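You operate a simulated robot arm through the tools that you are given. There is no shell and no other tool. Be economical: measure what you need, move in short steps, check, and stop when the job is done.

You run a simulated robot arm. Do the job below in one go: nothing can be reset, and whatever is moved stays where it is left.

Task
Press the wet blue washcloth till it is damp and lay it out.
Fine: three pushes on the press knob, then the airer's mesh shelf; shut the drawer.

Only the result counts: the job must be done as asked and must still hold three seconds after the hand-in. Knocking over, shifting, dropping, spilling or breaking anything else fails it.

Robot
A 7-joint arm with a two-finger parallel gripper on a trunk, on a base that drives. Base frame: it is fixed to the floor where the robot stands at the start and does not move with it; the origin is under the middle of the robot, x ahead of it, y to its left, z up. Lengths are in cm, angles in degrees, forces in N, time in s.
With the tool pointing down near the work surface it reaches from about 20 to 74 cm from the robot's upright axis, wherever it stands. Its first joint turns from -166.0 to 166.0 degrees. Places, roughly: inside of the press drawer [60, -20, 90]; mesh shelf of the airer [10, 120, 70]; press drawer [60, -20, 90]; press knob [60, -20, 100]. Payload 1.57 kg.
Tool frame: the origin (TCP) lies between the finger pads and is the grasp point; the fingertips stand 3 cm ahead of it; z points along the fingers, y is the line along which they close. Largest opening 11 cm; finger width 2.4, thickness 1.2; the body of the gripper, 4.8 by 11.2 cm, starts 7.8 cm behind the TCP.
Orientation is told as [roll, pitch, yaw] about the base's x, y, z axes, in that order, counted from this pose: with the fingers straight down and closing along the base's y, the tool's x points along the base's -x, its y along +y and its z along -z.

Tools
- The arm moves only by the tool apply_moves. Its argument "plan" is a list of rows, each an object (a shift or turn left out is 0, a gripper value left out holds the last) with "xyz": the shift along the tool's x, y, z in units of 30 mm (1.0 is 30 mm), a list of three; "rot": the turn, a rotation vector about the tool's x, y, z in units of 4 degrees (1.0 is 4 degrees), a list of three. In form: [{"xyz": [dx, dy, dz], "rot": [ax, ay, az]}, ...]. A call has 1 to 20 rows; each row shifts and turns the commanded pose from where the row before left it, along the tool's axes as they then stand. "fingers" is the gripper command, from -1 (shut) to 1 (fully open), values between in proportion, set as the call begins (left out, the last holds). A call with a number of a shift or a turn outside -1 to 1 is refused whole. Rows are played at 5 a second. More than 5 cm and 8.6 degrees between two rows, or a gripper value outside its range, and nothing of the call is played. A pose out of reach is approached as far as the arm can. The call stops where the force on the tool passes 60 N (or 10 N more than at its start, if that is more) or the arm is blocked; 0.2 s more then pass. The fingers move at their own pace (about 4.5 cm/s each) and stop on an object; they squeeze with about 31 N. The grip force told is the motor's: it shows also when the fingers shut on nothing. Time passes only in rows, and 0.2 s behind the last, so rows that do not move let the fingers close. It gives the time, the measured TCP pose, the force on the tool (base axes), the opening and the grip force at its end, in the units of the frame above (readings bear some noise), with the torque about the TCP (base axes, N m) and any sound that the robot's microphone picked up, and new pictures: "views" is both (left out), scene, wrist or none.
- Cameras (640 x 400 px; columns grow to the right, rows downward): "scene" is now at [0.34, 16.27, 156.46]; the picture's right is [0.31, -0.95, 0.00], its down [-0.80, -0.27, -0.54] and it looks along [0.51, 0.17, -0.84] (base axes); focal length 251 px, centre (320, 200). "wrist" rides on the gripper at [7, 1.6, -14.1] in the tool frame; the picture's right is [-0.23, 0.97, 0.00], its down [-0.86, -0.20, -0.48] and it looks along [-0.47, -0.11, 0.88] (tool axes); focal length 222 px, centre (320, 200). There is no depth. A picture from a camera that has moved, and an enlarged one, comes with that camera's place and axes in the base frame and with its lens. The place of the scene camera against the robot may be out by one fixed shift of up to 2.5 cm in any direction.
- raise_lower(by): slides the trunk up (or, below 0, down) by that many cm; the arm and the scene camera ride with it, the base frame stays. It gives what a move gives, with no picture.
- base_move(legs): drives the robot by 1 to 6 legs, each [ahead, turn to the left] in cm and degrees, along the robot's own axes; the way and the turn of a leg run together, so that a leg with both is an arc; at most 150 cm and 180 degrees a leg. The arm and the cameras ride along, it lands a little off, and it stops where it bumps. It gives what a move gives, and a new picture of the scene camera.
- aim_head(pan, tilt): turns the head with the scene camera to pan (to the left, within 155 degrees either way) and tilt (down, from -29 to 69), counted from straight ahead of the robot. It gives what a move gives, and a new picture of the scene camera.
- enlarge(camera, box): a new picture of the part [left, top, right, bottom] of that camera's present view, enlarged. The clock stands still meanwhile.
- close_job(): hands the job in; it is judged then, once.

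Work in short steps. Places have to be worked out from the pictures, the camera data and where the tool is seen: move nearer, look again, correct. Check each grasp and each placing, and mend what went wrong. You have 120 turns and 260 pictures in all, those below and enlarged ones among them. Open the gripper and draw the arm clear of the work before you hand the job in, unless the task says otherwise; then end with one line.

The tools are called by a JSON object that holds its "name" and its "arguments". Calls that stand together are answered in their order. apply_moves: Moves the arm, as the interface text tells. Its arguments: {"type":"object","properties":{"plan":{"type":"array","items":{"type":"object","properties":{"xyz":{"type":"array","items":{"type":"number"}},"rot":{"type":"array","items":{"type":"number"}}}}},"fingers":{"type":"number"},"views":{"type":"string","enum":["both","scene","wrist","none"]}},"required":["plan"]} The other tools are called the same way: raise_lower (by) slides the trunk up or down; base_move (legs) drives the base; aim_head (pan, tilt) turns the head that bears the scene camera; enlarge (camera, box) takes an enlarged picture of a part of a camera's view; close_job () hands the job in.

At the start:

```text
clock: 0.0
ee_pos: [47.1, 10.46, 117.29]
orientation: [-0.1, -0.1, 0.0]
contact_force: [-0.4, -0.1, -0.4]
torque: [0.0, -0.02, -0.02]
opening: 11.01
finger_force: 0.0
trunk travel left (down, up): [-52.5, 6.5]
robot x, y, heading: [0.14, 0.08, -0.1]
head pan, tilt: [18.3, 57.6]
```

scene: 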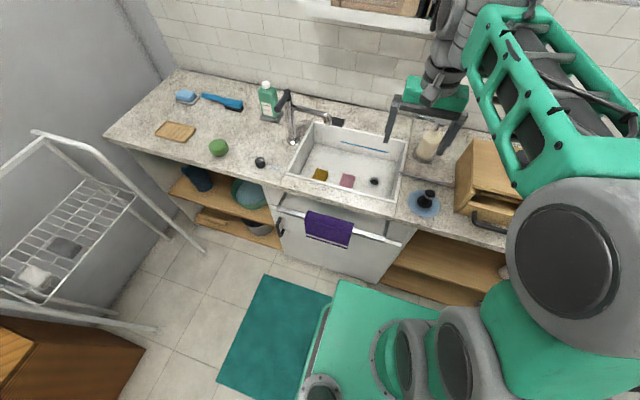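
wrist: 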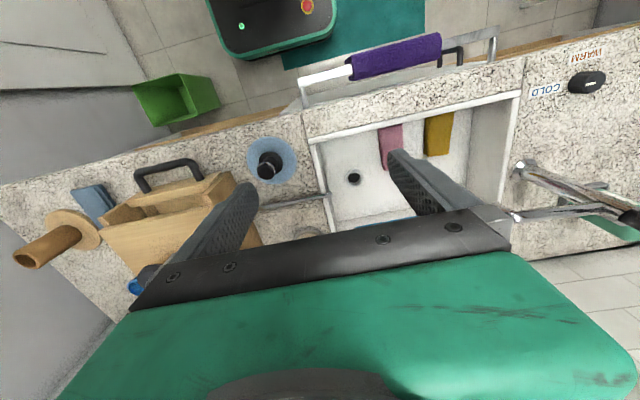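

I start by looking at the press on the right and the airer on the left.

{"name": "aim_head", "arguments": {"pan": -25, "tilt": 50}}

{"name": "enlarge", "arguments": {"camera": "wrist", "box": [0, 120, 340, 330]}}

{"name": "aim_head", "arguments": {"pan": 70, "tilt": 45}}

```text
clock: 1.1
ee_pos: [47.05, 10.43, 117.28]
orientation: [0.1, 0.1, -0.1]
contact_force: [-0.8, 0.2, 0.7]
torque: [-0.01, 0.02, 0.0]
opening: 10.97
finger_force: 0.0
trunk travel left (down, up): [-52.5, 6.5]
robot x, y, heading: [0.27, 0.14, 0.2]
head pan, tilt: [-25.0, 50.0]
camera scene: at [0.74, 10.84, 157.43], right [-0.42, -0.91, 0.0], down [-0.69, 0.32, -0.64], along [0.58, -0.27, -0.77], focal length 251 px, centre (320, 200)
```

scene: 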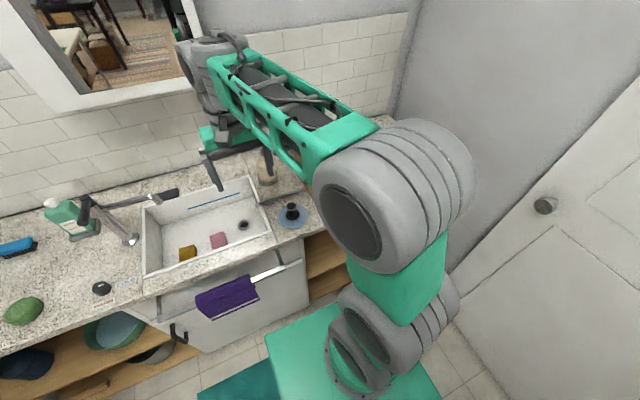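

```text
1.88 times, centred on (170, 225) of wrist
camera zoom: at [40.04, 12.02, 131.36], right [0.23, 0.97, 0.0], down [0.86, -0.2, 0.48], along [0.47, -0.11, -0.88], focal length 418 px, centre (602, 153)
```

zoom: 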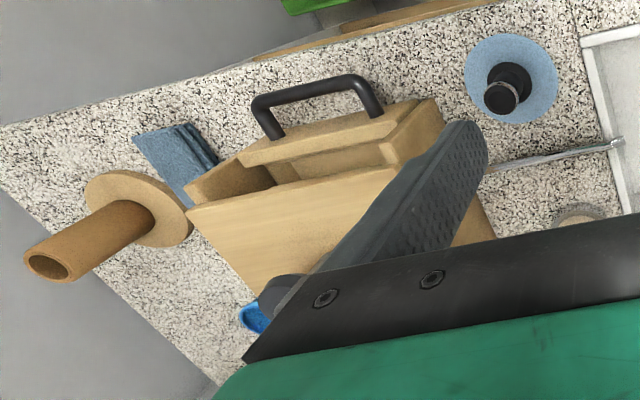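

```text
clock: 2.8
ee_pos: [47.04, 10.44, 117.2]
orientation: [0.1, 0.0, 0.0]
contact_force: [1.0, 0.1, 0.1]
torque: [0.03, 0.02, 0.03]
opening: 10.99
finger_force: 0.0
trunk travel left (down, up): [-52.5, 6.5]
robot x, y, heading: [-0.24, 0.25, -0.2]
head pan, tilt: [70.0, 45.0]
camera scene: at [-3.45, 21.73, 158.12], right [0.94, -0.34, 0.0], down [-0.24, -0.66, -0.71], along [0.24, 0.66, -0.71], focal length 251 px, centre (320, 200)
```

scene: 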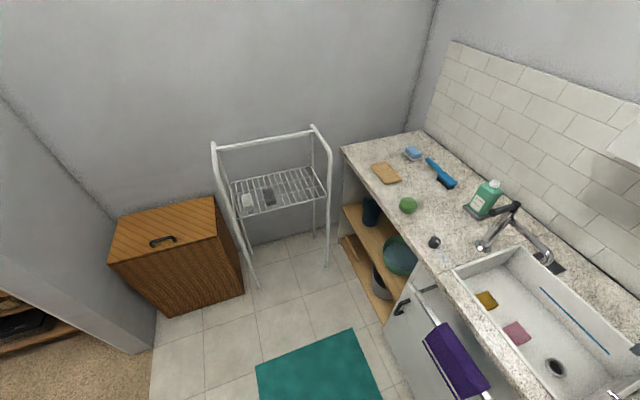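

The press (a wooden box with a black drawer handle) is partly hidden by the finger. I raise the trunk and move the hand right for a better view.

{"name": "raise_lower", "arguments": {"by": 6}}

{"name": "apply_moves", "arguments": {"plan": [{"xyz": [0.6, -1, 0]}, {"xyz": [0.6, -1, 0]}, {"xyz": [0.6, -1, 0]}, {"xyz": [0.6, -1, 0]}, {"xyz": [0.6, -1, 0]}, {"xyz": [0.6, -1, 0]}, {"xyz": [0.6, -1, 0]}, {"xyz": [0.6, -1, 0]}, {"xyz": [0, -1, 0]}, {"xyz": [0, -1, 0]}], "views": "wrist"}}

{"name": "aim_head", "arguments": {"pan": -10, "tilt": 50}}

```text
clock: 3.8
ee_pos: [47.07, 10.38, 123.1]
orientation: [0.0, 0.0, 0.0]
contact_force: [-0.2, 0.5, 0.2]
torque: [0.02, -0.01, 0.0]
opening: 11.0
finger_force: 0.0
trunk travel left (down, up): [-58.5, 0.5]
robot x, y, heading: [0.24, 0.34, -0.3]
head pan, tilt: [70.0, 45.0]
```

```text
clock: 6.0
ee_pos: [32.56, -19.47, 123.2]
orientation: [0.1, -0.1, 0.0]
contact_force: [-0.4, -0.5, 0.0]
torque: [0.0, 0.01, -0.01]
opening: 11.02
finger_force: 0.1
trunk travel left (down, up): [-58.5, 0.5]
robot x, y, heading: [-0.06, 0.08, 0.3]
head pan, tilt: [70.0, 45.0]
camera wrist: at [25.57, -17.95, 137.28], right [0.23, 0.97, 0.0], down [0.86, -0.2, 0.48], along [0.47, -0.11, -0.88], focal length 222 px, centre (320, 200)
```

wrist: 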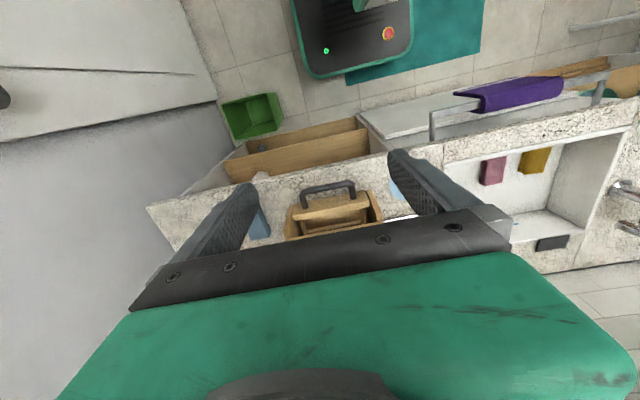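

```text
clock: 7.5
ee_pos: [32.53, -19.41, 123.2]
orientation: [0.0, 0.0, 0.0]
contact_force: [-0.4, 1.2, -0.9]
torque: [-0.01, 0.03, -0.01]
opening: 11.0
finger_force: 0.0
trunk travel left (down, up): [-58.5, 0.5]
robot x, y, heading: [0.07, -0.1, -0.3]
head pan, tilt: [-10.0, 50.0]
camera scene: at [1.34, 12.75, 163.43], right [-0.17, -0.98, 0.0], down [-0.75, 0.13, -0.64], along [0.63, -0.11, -0.77], focal length 251 px, centre (320, 200)
```

scene: 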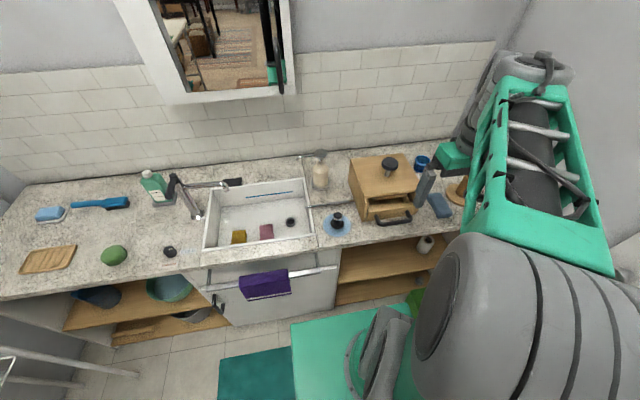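

{"name": "enlarge", "arguments": {"camera": "scene", "box": [290, 130, 480, 250]}}

{"name": "enlarge", "arguments": {"camera": "wrist", "box": [200, 100, 460, 260]}}

```text
3.33 times, centred on (385, 190) of scene
camera zoom: at [1.34, 12.75, 163.43], right [-0.17, -0.98, 0.0], down [-0.75, 0.13, -0.64], along [0.63, -0.11, -0.77], focal length 836 px, centre (103, 233)
```

zoom: 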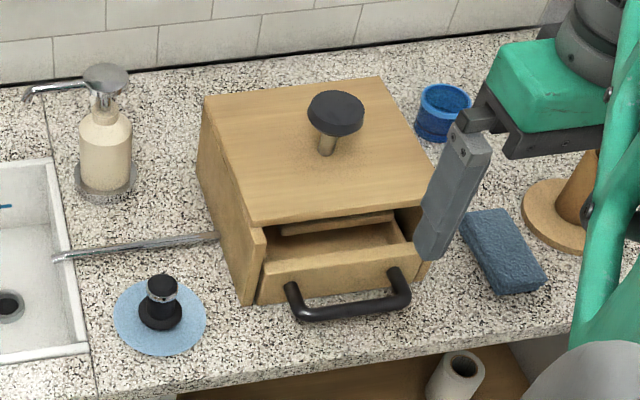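

```text
2.46 times, centred on (330, 180) of wrist
camera zoom: at [25.56, -17.84, 137.3], right [0.23, 0.97, 0.0], down [0.86, -0.2, 0.48], along [0.47, -0.11, -0.88], focal length 547 px, centre (295, 249)
```

zoom: 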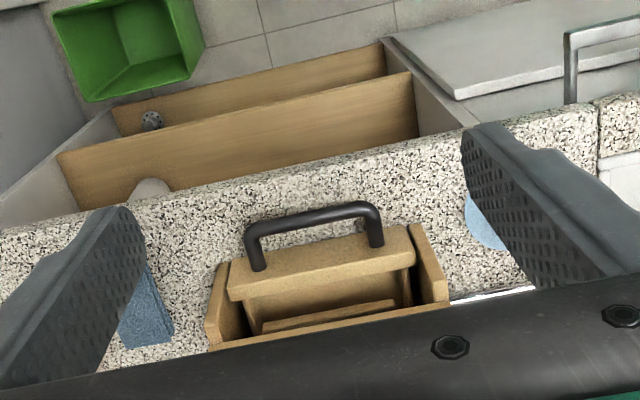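

The drawer is ajar; the blue folded washcloth lies right of the press. Triangulation suggests the counter is around z≈83, so I move the hand nearer the cloth for a better view.

{"name": "apply_moves", "arguments": {"plan": [{"xyz": [-0.3, -1, 0]}, {"xyz": [-0.3, -1, 0]}, {"xyz": [-0.3, -1, 0]}, {"xyz": [-0.3, -1, 0.3]}, {"xyz": [-0.3, -1, 0.4]}, {"xyz": [-0.3, -1, 0.5]}, {"xyz": [-0.3, -0.8, 0.5]}, {"xyz": [-0.3, 0, 0.5]}], "views": "both"}}

```text
clock: 9.3
ee_pos: [39.89, -40.07, 116.71]
orientation: [-0.1, 0.0, 0.0]
contact_force: [-0.7, -0.2, 0.1]
torque: [0.01, -0.03, 0.04]
opening: 11.0
finger_force: 0.0
trunk travel left (down, up): [-58.5, 0.5]
robot x, y, heading: [0.18, 0.08, -0.0]
head pan, tilt: [-10.0, 50.0]
camera scene: at [1.37, 12.73, 163.43], right [-0.17, -0.98, 0.0], down [-0.75, 0.13, -0.64], along [0.63, -0.11, -0.77], focal length 251 px, centre (320, 200)
camera wrist: at [32.94, -38.44, 130.78], right [0.23, 0.97, 0.0], down [0.85, -0.2, 0.48], along [0.47, -0.11, -0.88], focal length 222 px, centre (320, 200)
```

scene: 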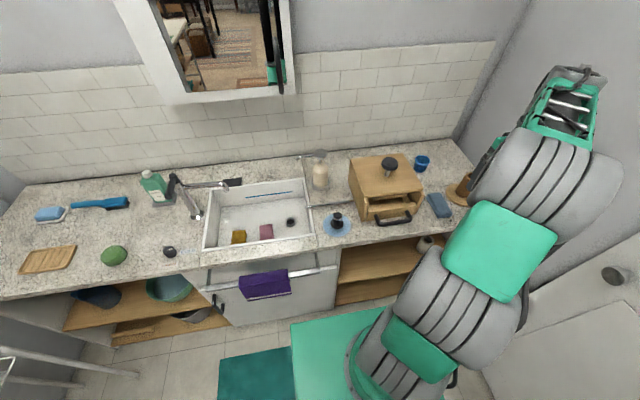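
wrist: 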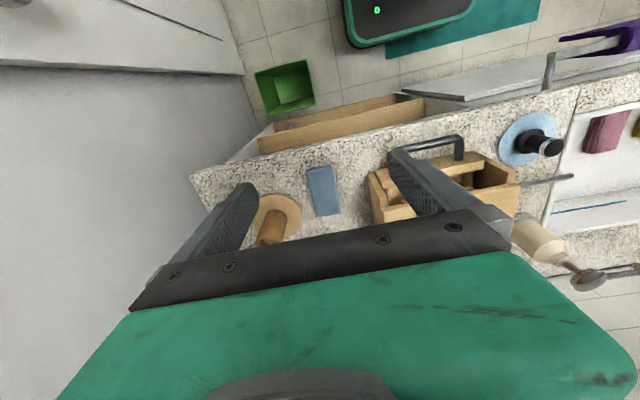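

{"name": "enlarge", "arguments": {"camera": "wrist", "box": [230, 110, 550, 260]}}

{"name": "enlarge", "arguments": {"camera": "scene", "box": [310, 140, 480, 246]}}

```text
2.00 times, centred on (390, 185) of wrist
camera zoom: at [32.94, -38.44, 130.78], right [0.23, 0.97, 0.0], down [0.85, -0.2, 0.48], along [0.47, -0.11, -0.88], focal length 444 px, centre (180, 230)
```

zoom: 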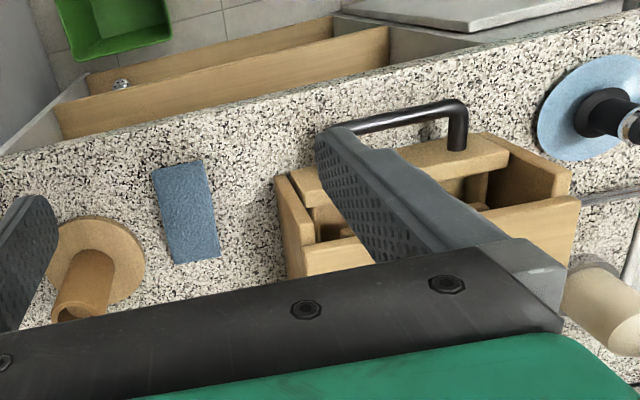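

```text
3.76 times, centred on (395, 193) of scene
camera zoom: at [1.37, 12.73, 163.43], right [-0.17, -0.98, 0.0], down [-0.75, 0.13, -0.64], along [0.63, -0.11, -0.77], focal length 944 px, centre (38, 226)
```

zoom: 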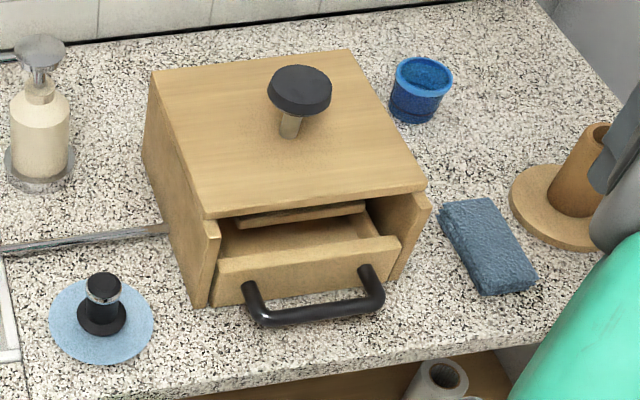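

Cloth judged near (53.5,-42.6) with top around z≈88. I first go for the drawer handle: move over it for a clear wrist view.

{"name": "apply_moves", "arguments": {"plan": [{"xyz": [0.1, 1, 0]}, {"xyz": [0.1, 1, 0]}, {"xyz": [0.1, 1, 0]}, {"xyz": [0.1, 1, 0.5]}, {"xyz": [0.1, 1, 0.5]}, {"xyz": [0.1, 1, 0.5]}, {"xyz": [0, 0, 0]}], "views": "wrist"}}

{"name": "enlarge", "arguments": {"camera": "wrist", "box": [200, 110, 440, 260]}}

```text
clock: 10.9
ee_pos: [37.87, -21.96, 111.97]
orientation: [0.0, 0.0, 0.0]
contact_force: [1.0, 0.0, 0.2]
torque: [0.0, 0.03, -0.01]
opening: 11.01
finger_force: 0.1
trunk travel left (down, up): [-58.5, 0.5]
robot x, y, heading: [-0.08, 0.02, 0.2]
head pan, tilt: [-10.0, 50.0]
camera wrist: at [30.87, -20.35, 126.14], right [0.23, 0.97, 0.0], down [0.86, -0.2, 0.48], along [0.47, -0.11, -0.88], focal length 222 px, centre (320, 200)
```

wrist: 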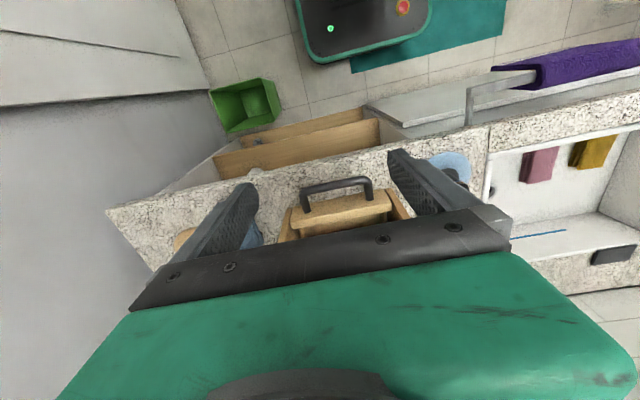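

```text
2.67 times, centred on (320, 185) of wrist
camera zoom: at [30.87, -20.35, 126.14], right [0.23, 0.97, 0.0], down [0.86, -0.2, 0.48], along [0.47, -0.11, -0.88], focal length 592 px, centre (320, 240)
```

zoom: 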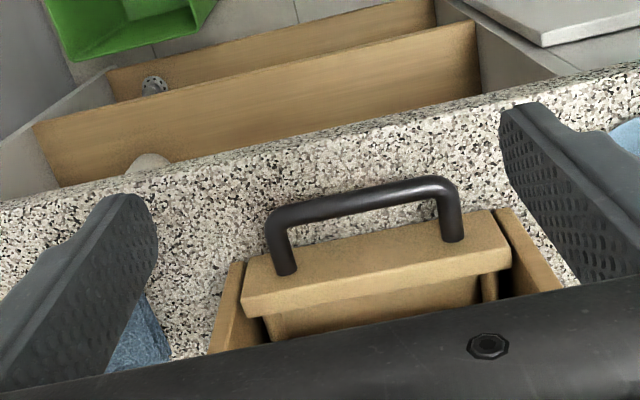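

Handle bar estimated at about (47.5,-21.5,91), turned about -4°. I yaw the gripper so the fingers close along the drawer's slide direction.

{"name": "apply_moves", "arguments": {"plan": [{"rot": [0, 0, -1]}, {"rot": [0, 0, -1]}, {"rot": [0, 0, -1]}, {"rot": [0, 0, -1]}, {"rot": [0, 0, -1]}, {"rot": [0, 0, -1]}, {"rot": [0, 0, -1]}, {"rot": [0, 0, -1]}, {"rot": [0, 0, -1]}, {"rot": [0, 0, -1]}, {"rot": [0, 0, -1]}, {"rot": [0, 0, -1]}, {"rot": [0, 0, -1]}, {"rot": [0, 0, -1]}, {"rot": [0, 0, -1]}, {"rot": [0, 0, -1]}, {"rot": [0, 0, -1]}, {"rot": [0, 0, -1]}, {"rot": [0, 0, -1]}, {"rot": [0, 0, -1]}], "views": "none"}}

{"name": "apply_moves", "arguments": {"plan": [{"rot": [0, 0, -1]}, {"rot": [0, 0, -0.5]}, {"xyz": [0, -1, 0]}, {"xyz": [0, -1, 0]}, {"xyz": [0, -1, 0.5]}, {"xyz": [0, 0, 1]}, {"xyz": [0, 0, 0]}], "views": "both"}}

```text
clock: 15.1
ee_pos: [38.11, -21.93, 112.11]
orientation: [0.0, 0.0, 80.1]
contact_force: [-0.7, 0.9, -0.1]
torque: [0.01, 0.02, -0.01]
opening: 10.99
finger_force: 0.0
trunk travel left (down, up): [-58.5, 0.5]
robot x, y, heading: [0.2, 0.21, 0.2]
head pan, tilt: [-10.0, 50.0]
```

```text
clock: 16.7
ee_pos: [47.2, -22.3, 107.6]
orientation: [0.0, 0.0, 86.1]
contact_force: [-0.4, -0.4, 0.1]
torque: [-0.02, -0.03, 0.0]
opening: 11.01
finger_force: 0.0
trunk travel left (down, up): [-58.5, 0.5]
robot x, y, heading: [-0.06, -0.06, -0.1]
head pan, tilt: [-10.0, 50.0]
camera scene: at [1.32, 12.75, 163.43], right [-0.17, -0.98, 0.0], down [-0.75, 0.13, -0.64], along [0.63, -0.11, -0.77], focal length 251 px, centre (320, 200)
camera wrist: at [44.9, -29.3, 121.7], right [-0.96, 0.29, 0.0], down [0.26, 0.84, 0.48], along [0.14, 0.46, -0.88], focal length 222 px, centre (320, 200)
```

scene: 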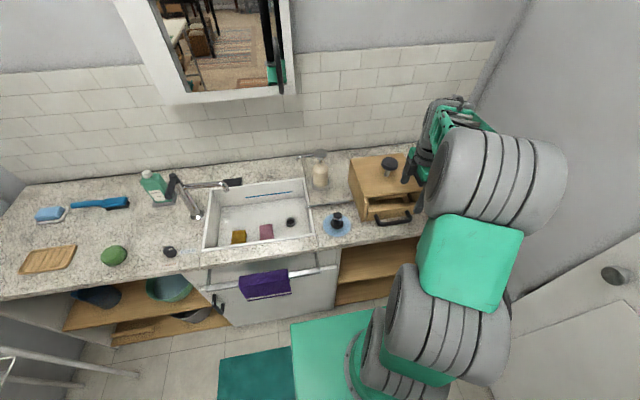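
wrist: 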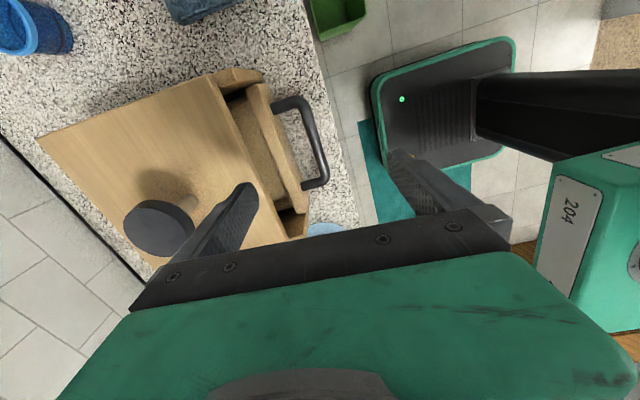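

Bar is near x≈48.3, along y. I set yaw to 90, narrow the fingers and descend to just above the handle to check.

{"name": "apply_moves", "arguments": {"plan": [{"rot": [0, 0, -0.9]}, {"xyz": [0, -0.35, 0.6]}, {"xyz": [0, 0, 1]}, {"xyz": [0, 0, 1]}, {"xyz": [0, 0, 0.5]}, {"xyz": [0, 0, 0]}], "fingers": -0.5, "views": "wrist"}}

{"name": "enlarge", "arguments": {"camera": "wrist", "box": [200, 80, 440, 230]}}

{"name": "enlarge", "arguments": {"camera": "scene", "box": [340, 140, 460, 240]}}

```text
clock: 18.1
ee_pos: [48.15, -22.58, 98.32]
orientation: [0.0, 0.0, 89.6]
contact_force: [0.4, -0.2, 0.2]
torque: [0.03, -0.03, 0.02]
opening: 2.74
finger_force: 0.0
trunk travel left (down, up): [-58.5, 0.5]
robot x, y, heading: [-0.23, 0.21, -0.1]
head pan, tilt: [-10.0, 50.0]
camera wrist: at [46.32, -29.54, 112.41], right [-0.97, 0.23, 0.0], down [0.21, 0.85, 0.48], along [0.11, 0.47, -0.88], focal length 222 px, centre (320, 200)
```

wrist: 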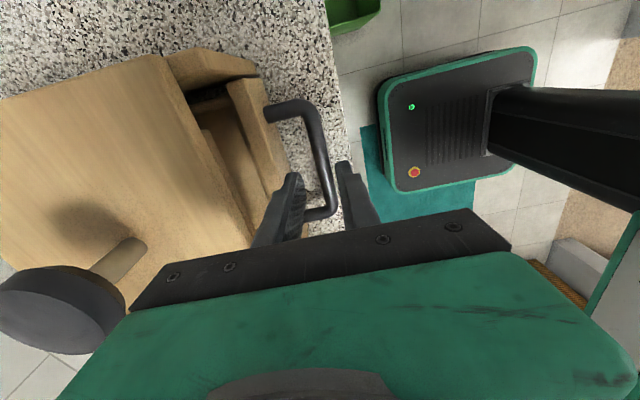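

```text
2.67 times, centred on (320, 155) of wrist
camera zoom: at [46.32, -29.54, 112.41], right [-0.97, 0.23, 0.0], down [0.21, 0.85, 0.48], along [0.11, 0.47, -0.88], focal length 592 px, centre (320, 320)
```

zoom: 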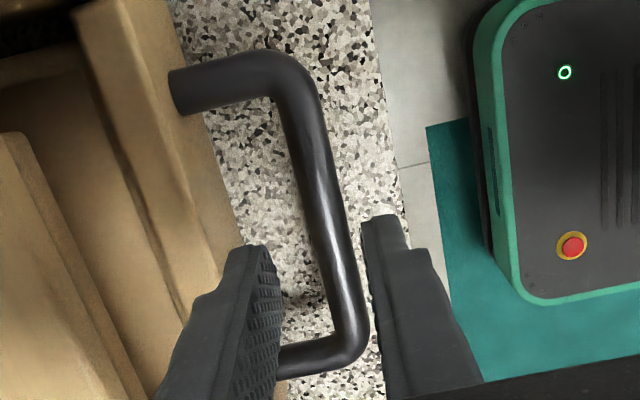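

```text
4.00 times, centred on (400, 190) of scene
camera zoom: at [1.34, 12.74, 163.43], right [-0.17, -0.98, 0.0], down [-0.75, 0.13, -0.64], along [0.63, -0.11, -0.77], focal length 1003 px, centre (0, 240)
```

zoom: 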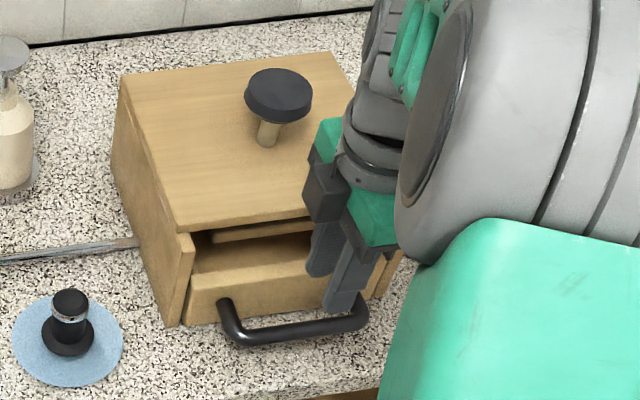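

Fingers straddle the bar (bar x≈48.0, TCP 48.15). I nudge 0.3 cm outwards and lower to about z 91.

{"name": "apply_moves", "arguments": {"plan": [{"xyz": [0, 0.1, 0]}, {"xyz": [0, 0, 0.8]}, {"xyz": [0, 0, 0.8]}, {"xyz": [0, 0, 0.8]}, {"xyz": [0, 0, 0]}], "views": "wrist"}}

{"name": "enlarge", "arguments": {"camera": "wrist", "box": [200, 80, 440, 230]}}

{"name": "enlarge", "arguments": {"camera": "scene", "box": [340, 140, 460, 240]}}

```text
clock: 19.3
ee_pos: [47.77, -22.82, 91.01]
orientation: [0.0, 0.0, 89.6]
contact_force: [0.9, -0.5, -0.1]
torque: [-0.02, -0.01, -0.02]
opening: 2.76
finger_force: 0.1
trunk travel left (down, up): [-58.5, 0.5]
robot x, y, heading: [-0.07, 0.1, 0.2]
head pan, tilt: [-10.0, 50.0]
camera wrist: at [46.0, -29.69, 105.17], right [-0.97, 0.23, 0.0], down [0.21, 0.85, 0.48], along [0.11, 0.47, -0.88], focal length 222 px, centre (320, 200)
```

wrist: 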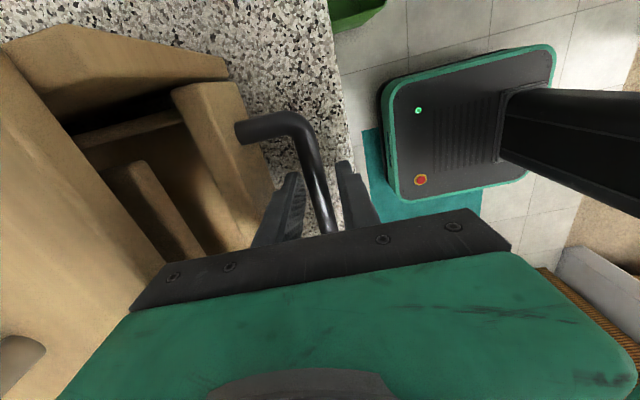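

```text
2.67 times, centred on (320, 155) of wrist
camera zoom: at [46.0, -29.69, 105.17], right [-0.97, 0.23, 0.0], down [0.21, 0.85, 0.48], along [0.11, 0.47, -0.88], focal length 592 px, centre (320, 320)
```

zoom: 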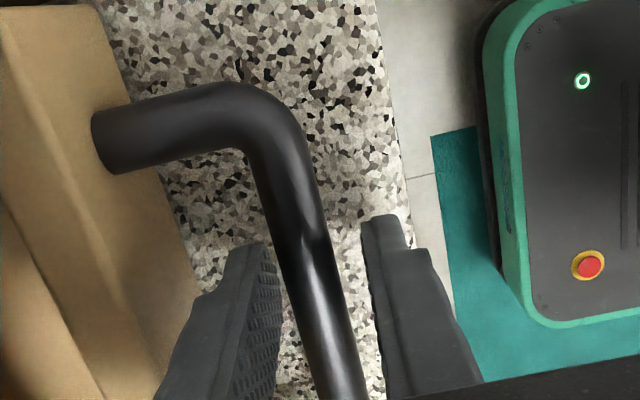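

```text
4.00 times, centred on (400, 190) of scene
camera zoom: at [1.36, 12.73, 163.43], right [-0.17, -0.98, 0.0], down [-0.75, 0.13, -0.64], along [0.63, -0.11, -0.77], focal length 1003 px, centre (0, 240)
```

zoom: 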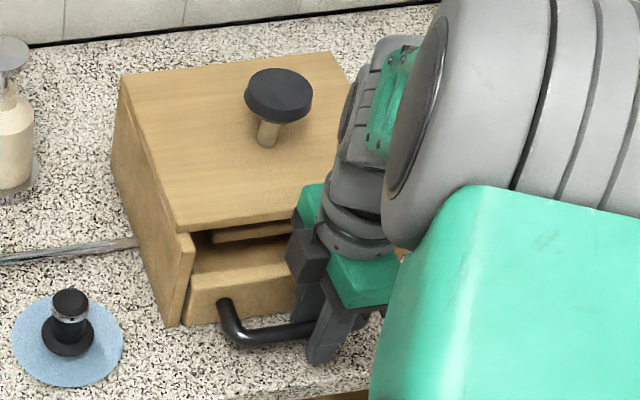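

The bar lies between the fingers; I close on it.

{"name": "apply_moves", "arguments": {"plan": [{}, {}, {}, {}], "fingers": -1, "views": "none"}}

```text
clock: 20.3
ee_pos: [47.76, -22.71, 91.03]
orientation: [0.1, 0.0, 89.5]
contact_force: [1.8, -0.2, -2.6]
torque: [-0.18, -0.08, 0.23]
opening: 1.56
finger_force: 31.1
trunk travel left (down, up): [-58.5, 0.5]
robot x, y, heading: [0.09, 0.28, 0.1]
head pan, tilt: [-10.0, 50.0]
```

Opening 1.56 at 31 N: the bar is gripped. I pull the drawer out slowly by about 6 cm.

{"name": "apply_moves", "arguments": {"plan": [{"xyz": [0, 0.4, 0]}, {"xyz": [0, 0.4, 0]}, {"xyz": [0, 0.4, 0]}, {"xyz": [0, 0.4, 0]}, {"xyz": [0, 0.4, 0]}, {}], "views": "both"}}

```text
clock: 21.7
ee_pos: [41.78, -22.69, 91.11]
orientation: [0.1, -0.1, 89.6]
contact_force: [-0.1, -8.3, -16.0]
torque: [-0.34, -0.03, 0.29]
opening: 1.58
finger_force: 31.6
trunk travel left (down, up): [-58.5, 0.5]
robot x, y, heading: [-0.01, -0.01, 0.0]
head pan, tilt: [-10.0, 50.0]
camera scene: at [1.45, 12.58, 163.43], right [-0.17, -0.98, 0.0], down [-0.75, 0.13, -0.64], along [0.63, -0.11, -0.77], focal length 251 px, centre (320, 200)
camera wrist: at [40.1, -29.69, 105.19], right [-0.97, 0.24, 0.0], down [0.21, 0.85, 0.48], along [0.11, 0.47, -0.88], focal length 222 px, centre (320, 200)
```

scene: 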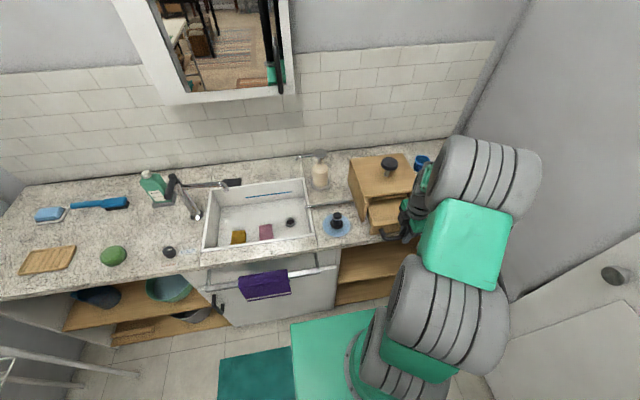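
wrist: 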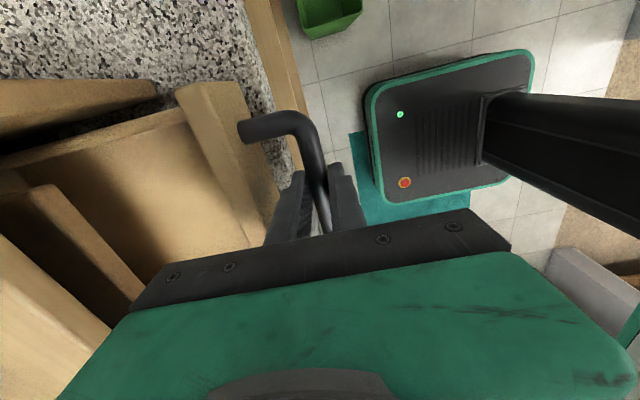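

The drawer follows well. I pull another 4 cm for room.

{"name": "apply_moves", "arguments": {"plan": [{"xyz": [0, 0.35, 0]}, {"xyz": [0, 0.35, 0]}, {"xyz": [0, 0.35, 0]}, {"xyz": [0, 0.3, 0]}, {}], "views": "scene"}}

{"name": "enlarge", "arguments": {"camera": "scene", "box": [300, 130, 480, 250]}}

```text
clock: 22.9
ee_pos: [37.8, -22.59, 90.98]
orientation: [0.1, -0.1, 89.7]
contact_force: [0.2, -9.8, -17.4]
torque: [-0.04, 0.04, 0.3]
opening: 1.55
finger_force: 31.4
trunk travel left (down, up): [-58.5, 0.5]
robot x, y, heading: [-0.16, -0.28, -0.1]
head pan, tilt: [-10.0, 50.0]
camera scene: at [1.45, 12.54, 163.45], right [-0.17, -0.98, 0.0], down [-0.75, 0.13, -0.64], along [0.63, -0.11, -0.77], focal length 251 px, centre (320, 200)
```

scene: 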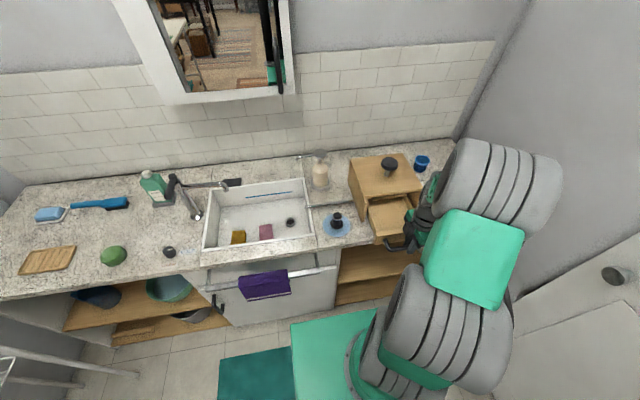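

```text
3.33 times, centred on (390, 190) of scene
camera zoom: at [1.45, 12.54, 163.45], right [-0.17, -0.98, 0.0], down [-0.75, 0.13, -0.64], along [0.63, -0.11, -0.77], focal length 836 px, centre (87, 233)
```

zoom: 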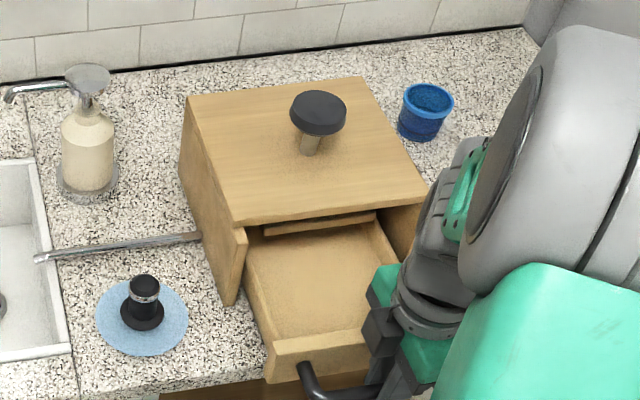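

The box hasn't moved and the drawer stands well open. I release the handle and rise.

{"name": "apply_moves", "arguments": {"plan": [{}, {}, {"xyz": [0, 0, -0.8]}, {"xyz": [0, 0, -1]}, {"xyz": [0, 0, -1]}, {"xyz": [0, 0, -1]}, {"xyz": [0, 0, -1]}, {"xyz": [0, 0, -1]}, {}], "fingers": -0.5, "views": "wrist"}}

```text
clock: 24.9
ee_pos: [37.61, -22.54, 108.54]
orientation: [0.0, 0.0, 89.6]
contact_force: [0.8, 0.2, -0.8]
torque: [0.01, 0.05, 0.0]
opening: 2.75
finger_force: 0.1
trunk travel left (down, up): [-58.5, 0.5]
robot x, y, heading: [0.1, -0.23, -0.0]
head pan, tilt: [-10.0, 50.0]
camera wrist: at [35.88, -29.47, 122.81], right [-0.97, 0.23, 0.0], down [0.21, 0.85, 0.48], along [0.11, 0.47, -0.88], focal length 222 px, centre (320, 200)
```

wrist: 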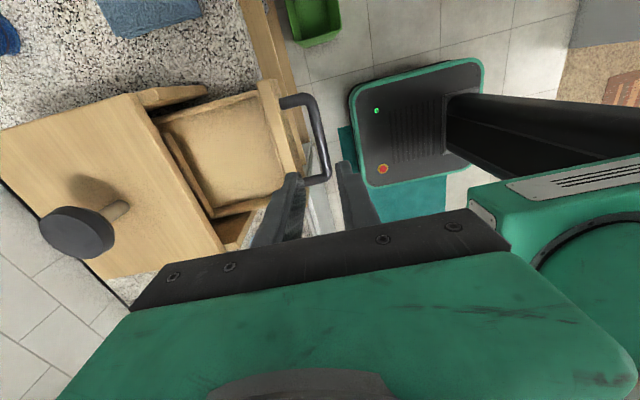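

Drawer interior spans roughly x 43.5–55, y −28…−17.5. I yaw back to 0, then go to the cloth.

{"name": "apply_moves", "arguments": {"plan": [{"rot": [0, 0, 1]}, {"rot": [0, 0, 1]}, {"rot": [0, 0, 1]}, {"rot": [0, 0, 1]}, {"rot": [0, 0, 1]}, {"rot": [0, 0, 1]}, {"rot": [0, 0, 1]}, {"rot": [0, 0, 1]}, {"rot": [0, 0, 1]}, {"rot": [0, 0, 1]}, {"rot": [0, 0, 1]}, {"rot": [0, 0, 1]}, {"rot": [0, 0, 1]}, {"rot": [0, 0, 1]}, {"rot": [0, 0, 1]}, {"rot": [0, 0, 1]}, {"rot": [0, 0, 1]}, {"rot": [0, 0, 1]}, {"rot": [0, 0, 1]}, {"rot": [0, 0, 1]}], "fingers": 0.5, "views": "none"}}

{"name": "apply_moves", "arguments": {"plan": [{"rot": [0, 0, 1]}, {"rot": [0, 0, 1]}, {"rot": [0, 0, 0.4]}, {"xyz": [-0.5, -1, 0]}, {"xyz": [-0.6, -1, 0]}, {"xyz": [-0.6, -1, 0]}, {"xyz": [-0.6, -1, 0]}, {"xyz": [-0.6, -1, 0]}, {"xyz": [-0.6, -1, 0]}, {"xyz": [-0.6, -0.7, 0]}, {}], "views": "wrist"}}

{"name": "enlarge", "arguments": {"camera": "wrist", "box": [160, 80, 480, 260]}}

```text
clock: 29.1
ee_pos: [37.74, -22.59, 108.4]
orientation: [0.0, -0.1, 9.6]
contact_force: [0.8, -0.2, 0.3]
torque: [0.01, 0.0, -0.02]
opening: 8.24
finger_force: 0.1
trunk travel left (down, up): [-58.5, 0.5]
robot x, y, heading: [0.05, 0.19, 0.3]
head pan, tilt: [-10.0, 50.0]
```

```text
clock: 31.5
ee_pos: [50.1, -42.57, 108.28]
orientation: [-0.1, 0.0, 0.0]
contact_force: [0.4, 0.1, -0.9]
torque: [-0.01, 0.01, -0.03]
opening: 8.25
finger_force: 0.2
trunk travel left (down, up): [-58.5, 0.5]
robot x, y, heading: [-0.19, 0.16, 0.3]
head pan, tilt: [-10.0, 50.0]
camera wrist: at [43.06, -41.07, 122.56], right [0.23, 0.97, 0.0], down [0.86, -0.2, 0.48], along [0.47, -0.11, -0.88], focal length 222 px, centre (320, 200)
```

wrist: 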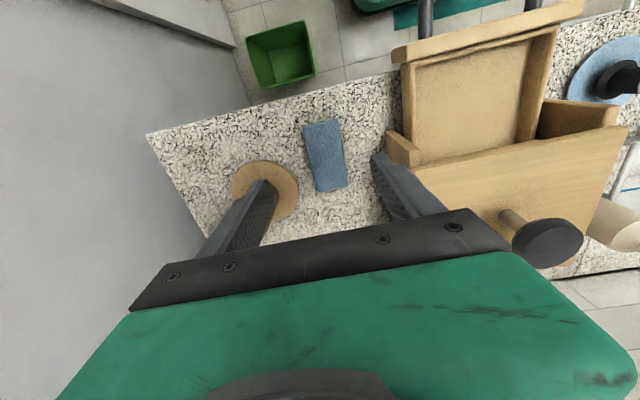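

```text
2.00 times, centred on (320, 170) of wrist
camera zoom: at [43.06, -41.07, 122.56], right [0.23, 0.97, 0.0], down [0.86, -0.2, 0.48], along [0.47, -0.11, -0.88], focal length 444 px, centre (320, 260)
```

zoom: 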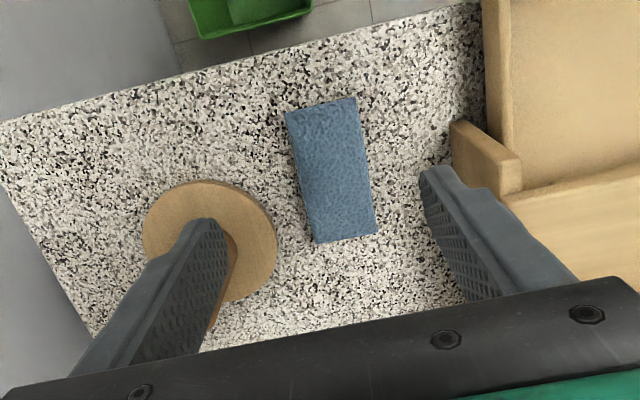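

Cloth: 11.7 × 5.5 cm, aligned with x, centre ≈(54.5,-42.5). I centre over it and lower carefully.

{"name": "apply_moves", "arguments": {"plan": [{"xyz": [-0.75, 0, 0.6]}, {"xyz": [-0.75, 0, 0.8]}, {"xyz": [0, 0, 1]}, {"xyz": [0, 0, 1]}, {"xyz": [0, 0, 1]}, {"xyz": [0, 0, 0.8]}, {}], "fingers": 0.32, "views": "wrist"}}

{"name": "enlarge", "arguments": {"camera": "wrist", "box": [160, 80, 480, 260]}}

```text
clock: 33.1
ee_pos: [54.49, -42.62, 93.03]
orientation: [0.0, 0.0, 0.0]
contact_force: [-1.1, -0.1, -0.4]
torque: [0.0, 0.0, 0.02]
opening: 7.25
finger_force: 0.0
trunk travel left (down, up): [-58.5, 0.5]
robot x, y, heading: [0.4, 0.04, -0.1]
head pan, tilt: [-10.0, 50.0]
camera wrist: at [47.46, -41.08, 107.14], right [0.23, 0.97, 0.0], down [0.86, -0.2, 0.48], along [0.47, -0.11, -0.88], focal length 222 px, centre (320, 200)
```

wrist: 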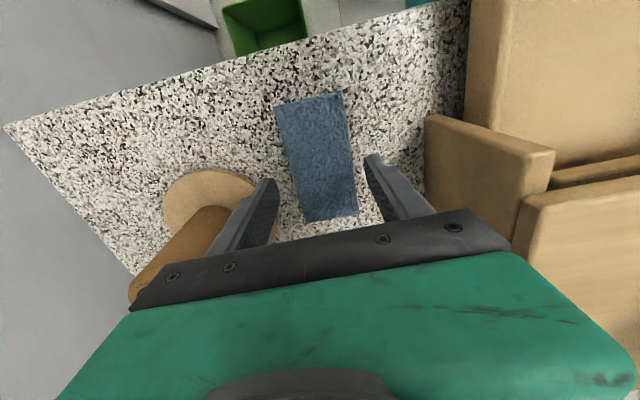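

```text
2.00 times, centred on (320, 170) of wrist
camera zoom: at [47.46, -41.08, 107.14], right [0.23, 0.97, 0.0], down [0.86, -0.2, 0.48], along [0.47, -0.11, -0.88], focal length 444 px, centre (320, 260)
```

zoom: 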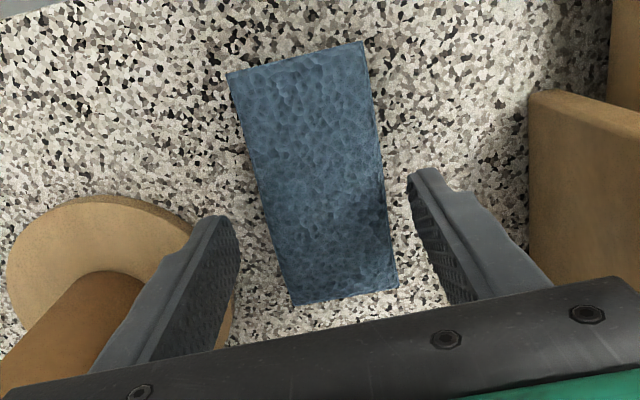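

Well centred. I lower until the tips nearly touch the counter and then grip.

{"name": "apply_moves", "arguments": {"plan": [{"xyz": [0, 0, 0.4]}, {"xyz": [0, 0, 0.3]}, {"xyz": [0, 0, 0.3]}, {}], "views": "wrist"}}

{"name": "enlarge", "arguments": {"camera": "wrist", "box": [160, 80, 480, 260]}}

```text
clock: 34.1
ee_pos: [54.43, -42.55, 89.75]
orientation: [0.1, 0.0, -0.1]
contact_force: [0.1, 0.0, 0.1]
torque: [0.02, -0.01, -0.02]
opening: 7.26
finger_force: 0.1
trunk travel left (down, up): [-58.5, 0.5]
robot x, y, heading: [-0.27, -0.22, -0.4]
head pan, tilt: [-10.0, 50.0]
camera wrist: at [47.44, -41.04, 104.01], right [0.23, 0.97, 0.0], down [0.86, -0.2, 0.48], along [0.47, -0.11, -0.88], focal length 222 px, centre (320, 200)
```

wrist: 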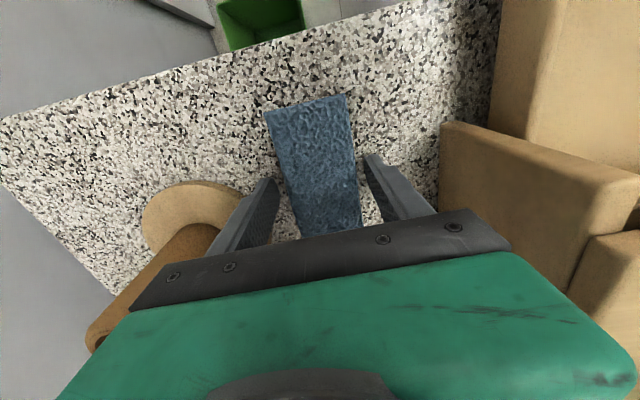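

```text
2.00 times, centred on (320, 170) of wrist
camera zoom: at [47.44, -41.04, 104.01], right [0.23, 0.97, 0.0], down [0.86, -0.2, 0.48], along [0.47, -0.11, -0.88], focal length 444 px, centre (320, 260)
```

zoom: 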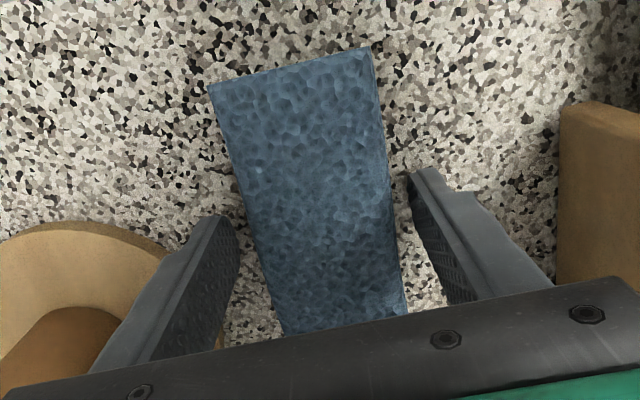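

{"name": "apply_moves", "arguments": {"plan": [{"xyz": [0, 0, 0.1]}, {"xyz": [0, 0, 0.1]}, {"xyz": [0, 0, 0.1]}, {}], "views": "none"}}

```text
clock: 35.1
ee_pos: [54.54, -42.6, 89.01]
orientation: [-0.1, 0.0, -0.1]
contact_force: [-0.5, 0.8, 2.5]
torque: [-0.11, 0.01, -0.03]
opening: 7.21
finger_force: 0.1
trunk travel left (down, up): [-58.5, 0.5]
robot x, y, heading: [-0.24, 0.21, 0.1]
head pan, tilt: [-10.0, 50.0]
```

Light touch: counter is at z≈86. I lift 2 mm and close.

{"name": "apply_moves", "arguments": {"plan": [{"xyz": [0, 0, -0.1]}], "views": "none"}}

{"name": "apply_moves", "arguments": {"plan": [{}, {}, {}, {}, {}], "fingers": -1, "views": "wrist"}}

```text
clock: 35.5
ee_pos: [54.53, -42.69, 89.27]
orientation: [0.0, 0.0, 0.0]
contact_force: [1.0, 0.4, 0.4]
torque: [0.02, -0.01, 0.04]
opening: 7.24
finger_force: 0.1
trunk travel left (down, up): [-58.5, 0.5]
robot x, y, heading: [0.11, 0.11, 0.2]
head pan, tilt: [-10.0, 50.0]
```

```text
clock: 36.7
ee_pos: [54.55, -42.77, 89.32]
orientation: [0.1, 0.0, 0.0]
contact_force: [1.0, 0.6, -0.6]
torque: [-0.03, 0.0, 0.02]
opening: 5.7
finger_force: 30.6
trunk travel left (down, up): [-58.5, 0.5]
robot x, y, heading: [-0.09, -0.08, 0.0]
head pan, tilt: [-10.0, 50.0]
camera wrist: at [47.52, -41.1, 103.44], right [0.23, 0.97, 0.0], down [0.86, -0.2, 0.48], along [0.47, -0.11, -0.88], focal length 222 px, centre (320, 200)
```

wrist: 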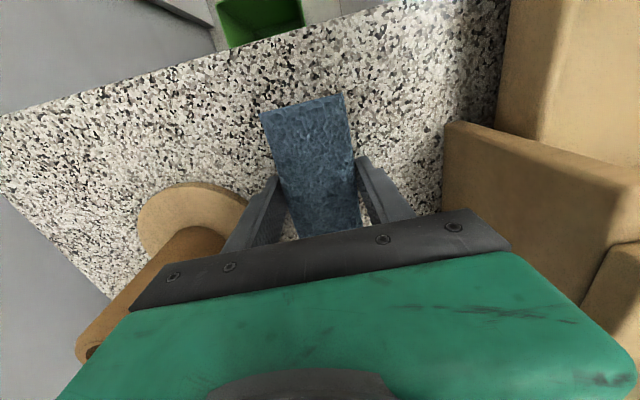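

Gripped at 5.7 cm. I lift and carry it over the drawer.

{"name": "apply_moves", "arguments": {"plan": [{"xyz": [0, 0, -1]}, {"xyz": [0, 0, -1]}, {"xyz": [0, 0, -1]}, {"xyz": [0, 0, -1]}, {"xyz": [0, 0, -1]}, {"xyz": [0, 0, -1]}, {"xyz": [0.4, 1, 0]}, {"xyz": [0.4, 1, 0]}, {"xyz": [0.4, 1, 0]}, {"xyz": [0.4, 1, 0]}, {"xyz": [0, 1, 0]}, {"xyz": [0, 1, 0]}, {"xyz": [0, 0.7, 0]}, {}], "views": "both"}}

{"name": "enlarge", "arguments": {"camera": "wrist", "box": [160, 80, 480, 260]}}

{"name": "enlarge", "arguments": {"camera": "scene", "box": [300, 130, 480, 250]}}

```text
clock: 39.7
ee_pos: [49.73, -22.58, 107.32]
orientation: [0.1, 0.0, 0.0]
contact_force: [0.4, 0.9, -1.6]
torque: [-0.01, -0.01, -0.01]
opening: 5.68
finger_force: 31.2
trunk travel left (down, up): [-58.5, 0.5]
robot x, y, heading: [-0.03, 0.21, -0.2]
head pan, tilt: [-10.0, 50.0]
camera scene: at [1.35, 12.73, 163.43], right [-0.17, -0.98, 0.0], down [-0.75, 0.13, -0.64], along [0.63, -0.11, -0.77], focal length 251 px, centre (320, 200)
camera wrist: at [42.73, -20.99, 121.54], right [0.23, 0.97, 0.0], down [0.85, -0.2, 0.48], along [0.47, -0.11, -0.88], focal length 222 px, centre (320, 200)
```

scene: 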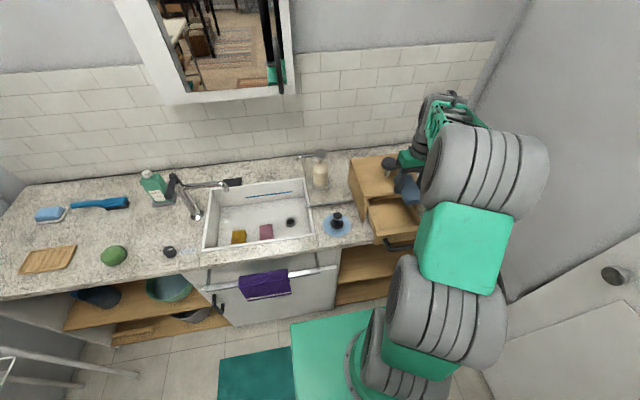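
wrist: 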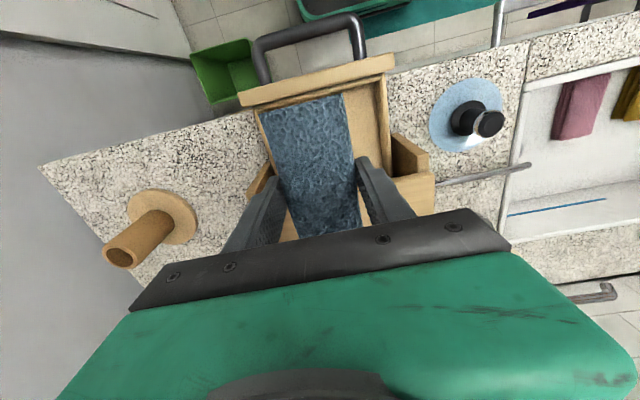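

```text
2.00 times, centred on (320, 170) of wrist
camera zoom: at [42.73, -20.99, 121.54], right [0.23, 0.97, 0.0], down [0.85, -0.2, 0.48], along [0.47, -0.11, -0.88], focal length 444 px, centre (320, 260)
```

zoom: 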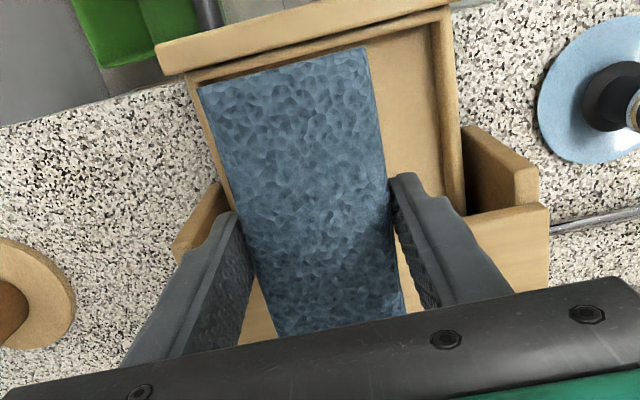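

```text
3.33 times, centred on (390, 190) of scene
camera zoom: at [1.35, 12.73, 163.43], right [-0.17, -0.98, 0.0], down [-0.75, 0.13, -0.64], along [0.63, -0.11, -0.77], focal length 836 px, centre (87, 233)
```

zoom: 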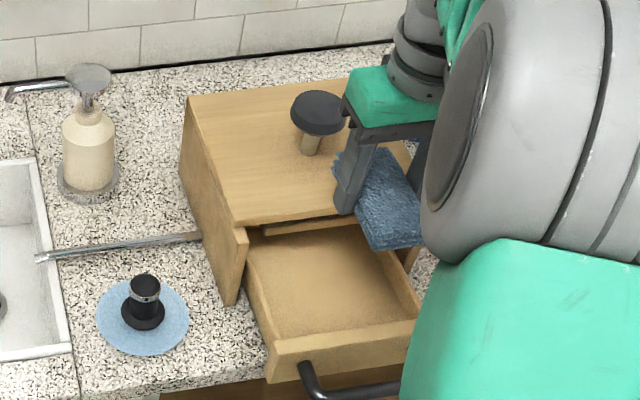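

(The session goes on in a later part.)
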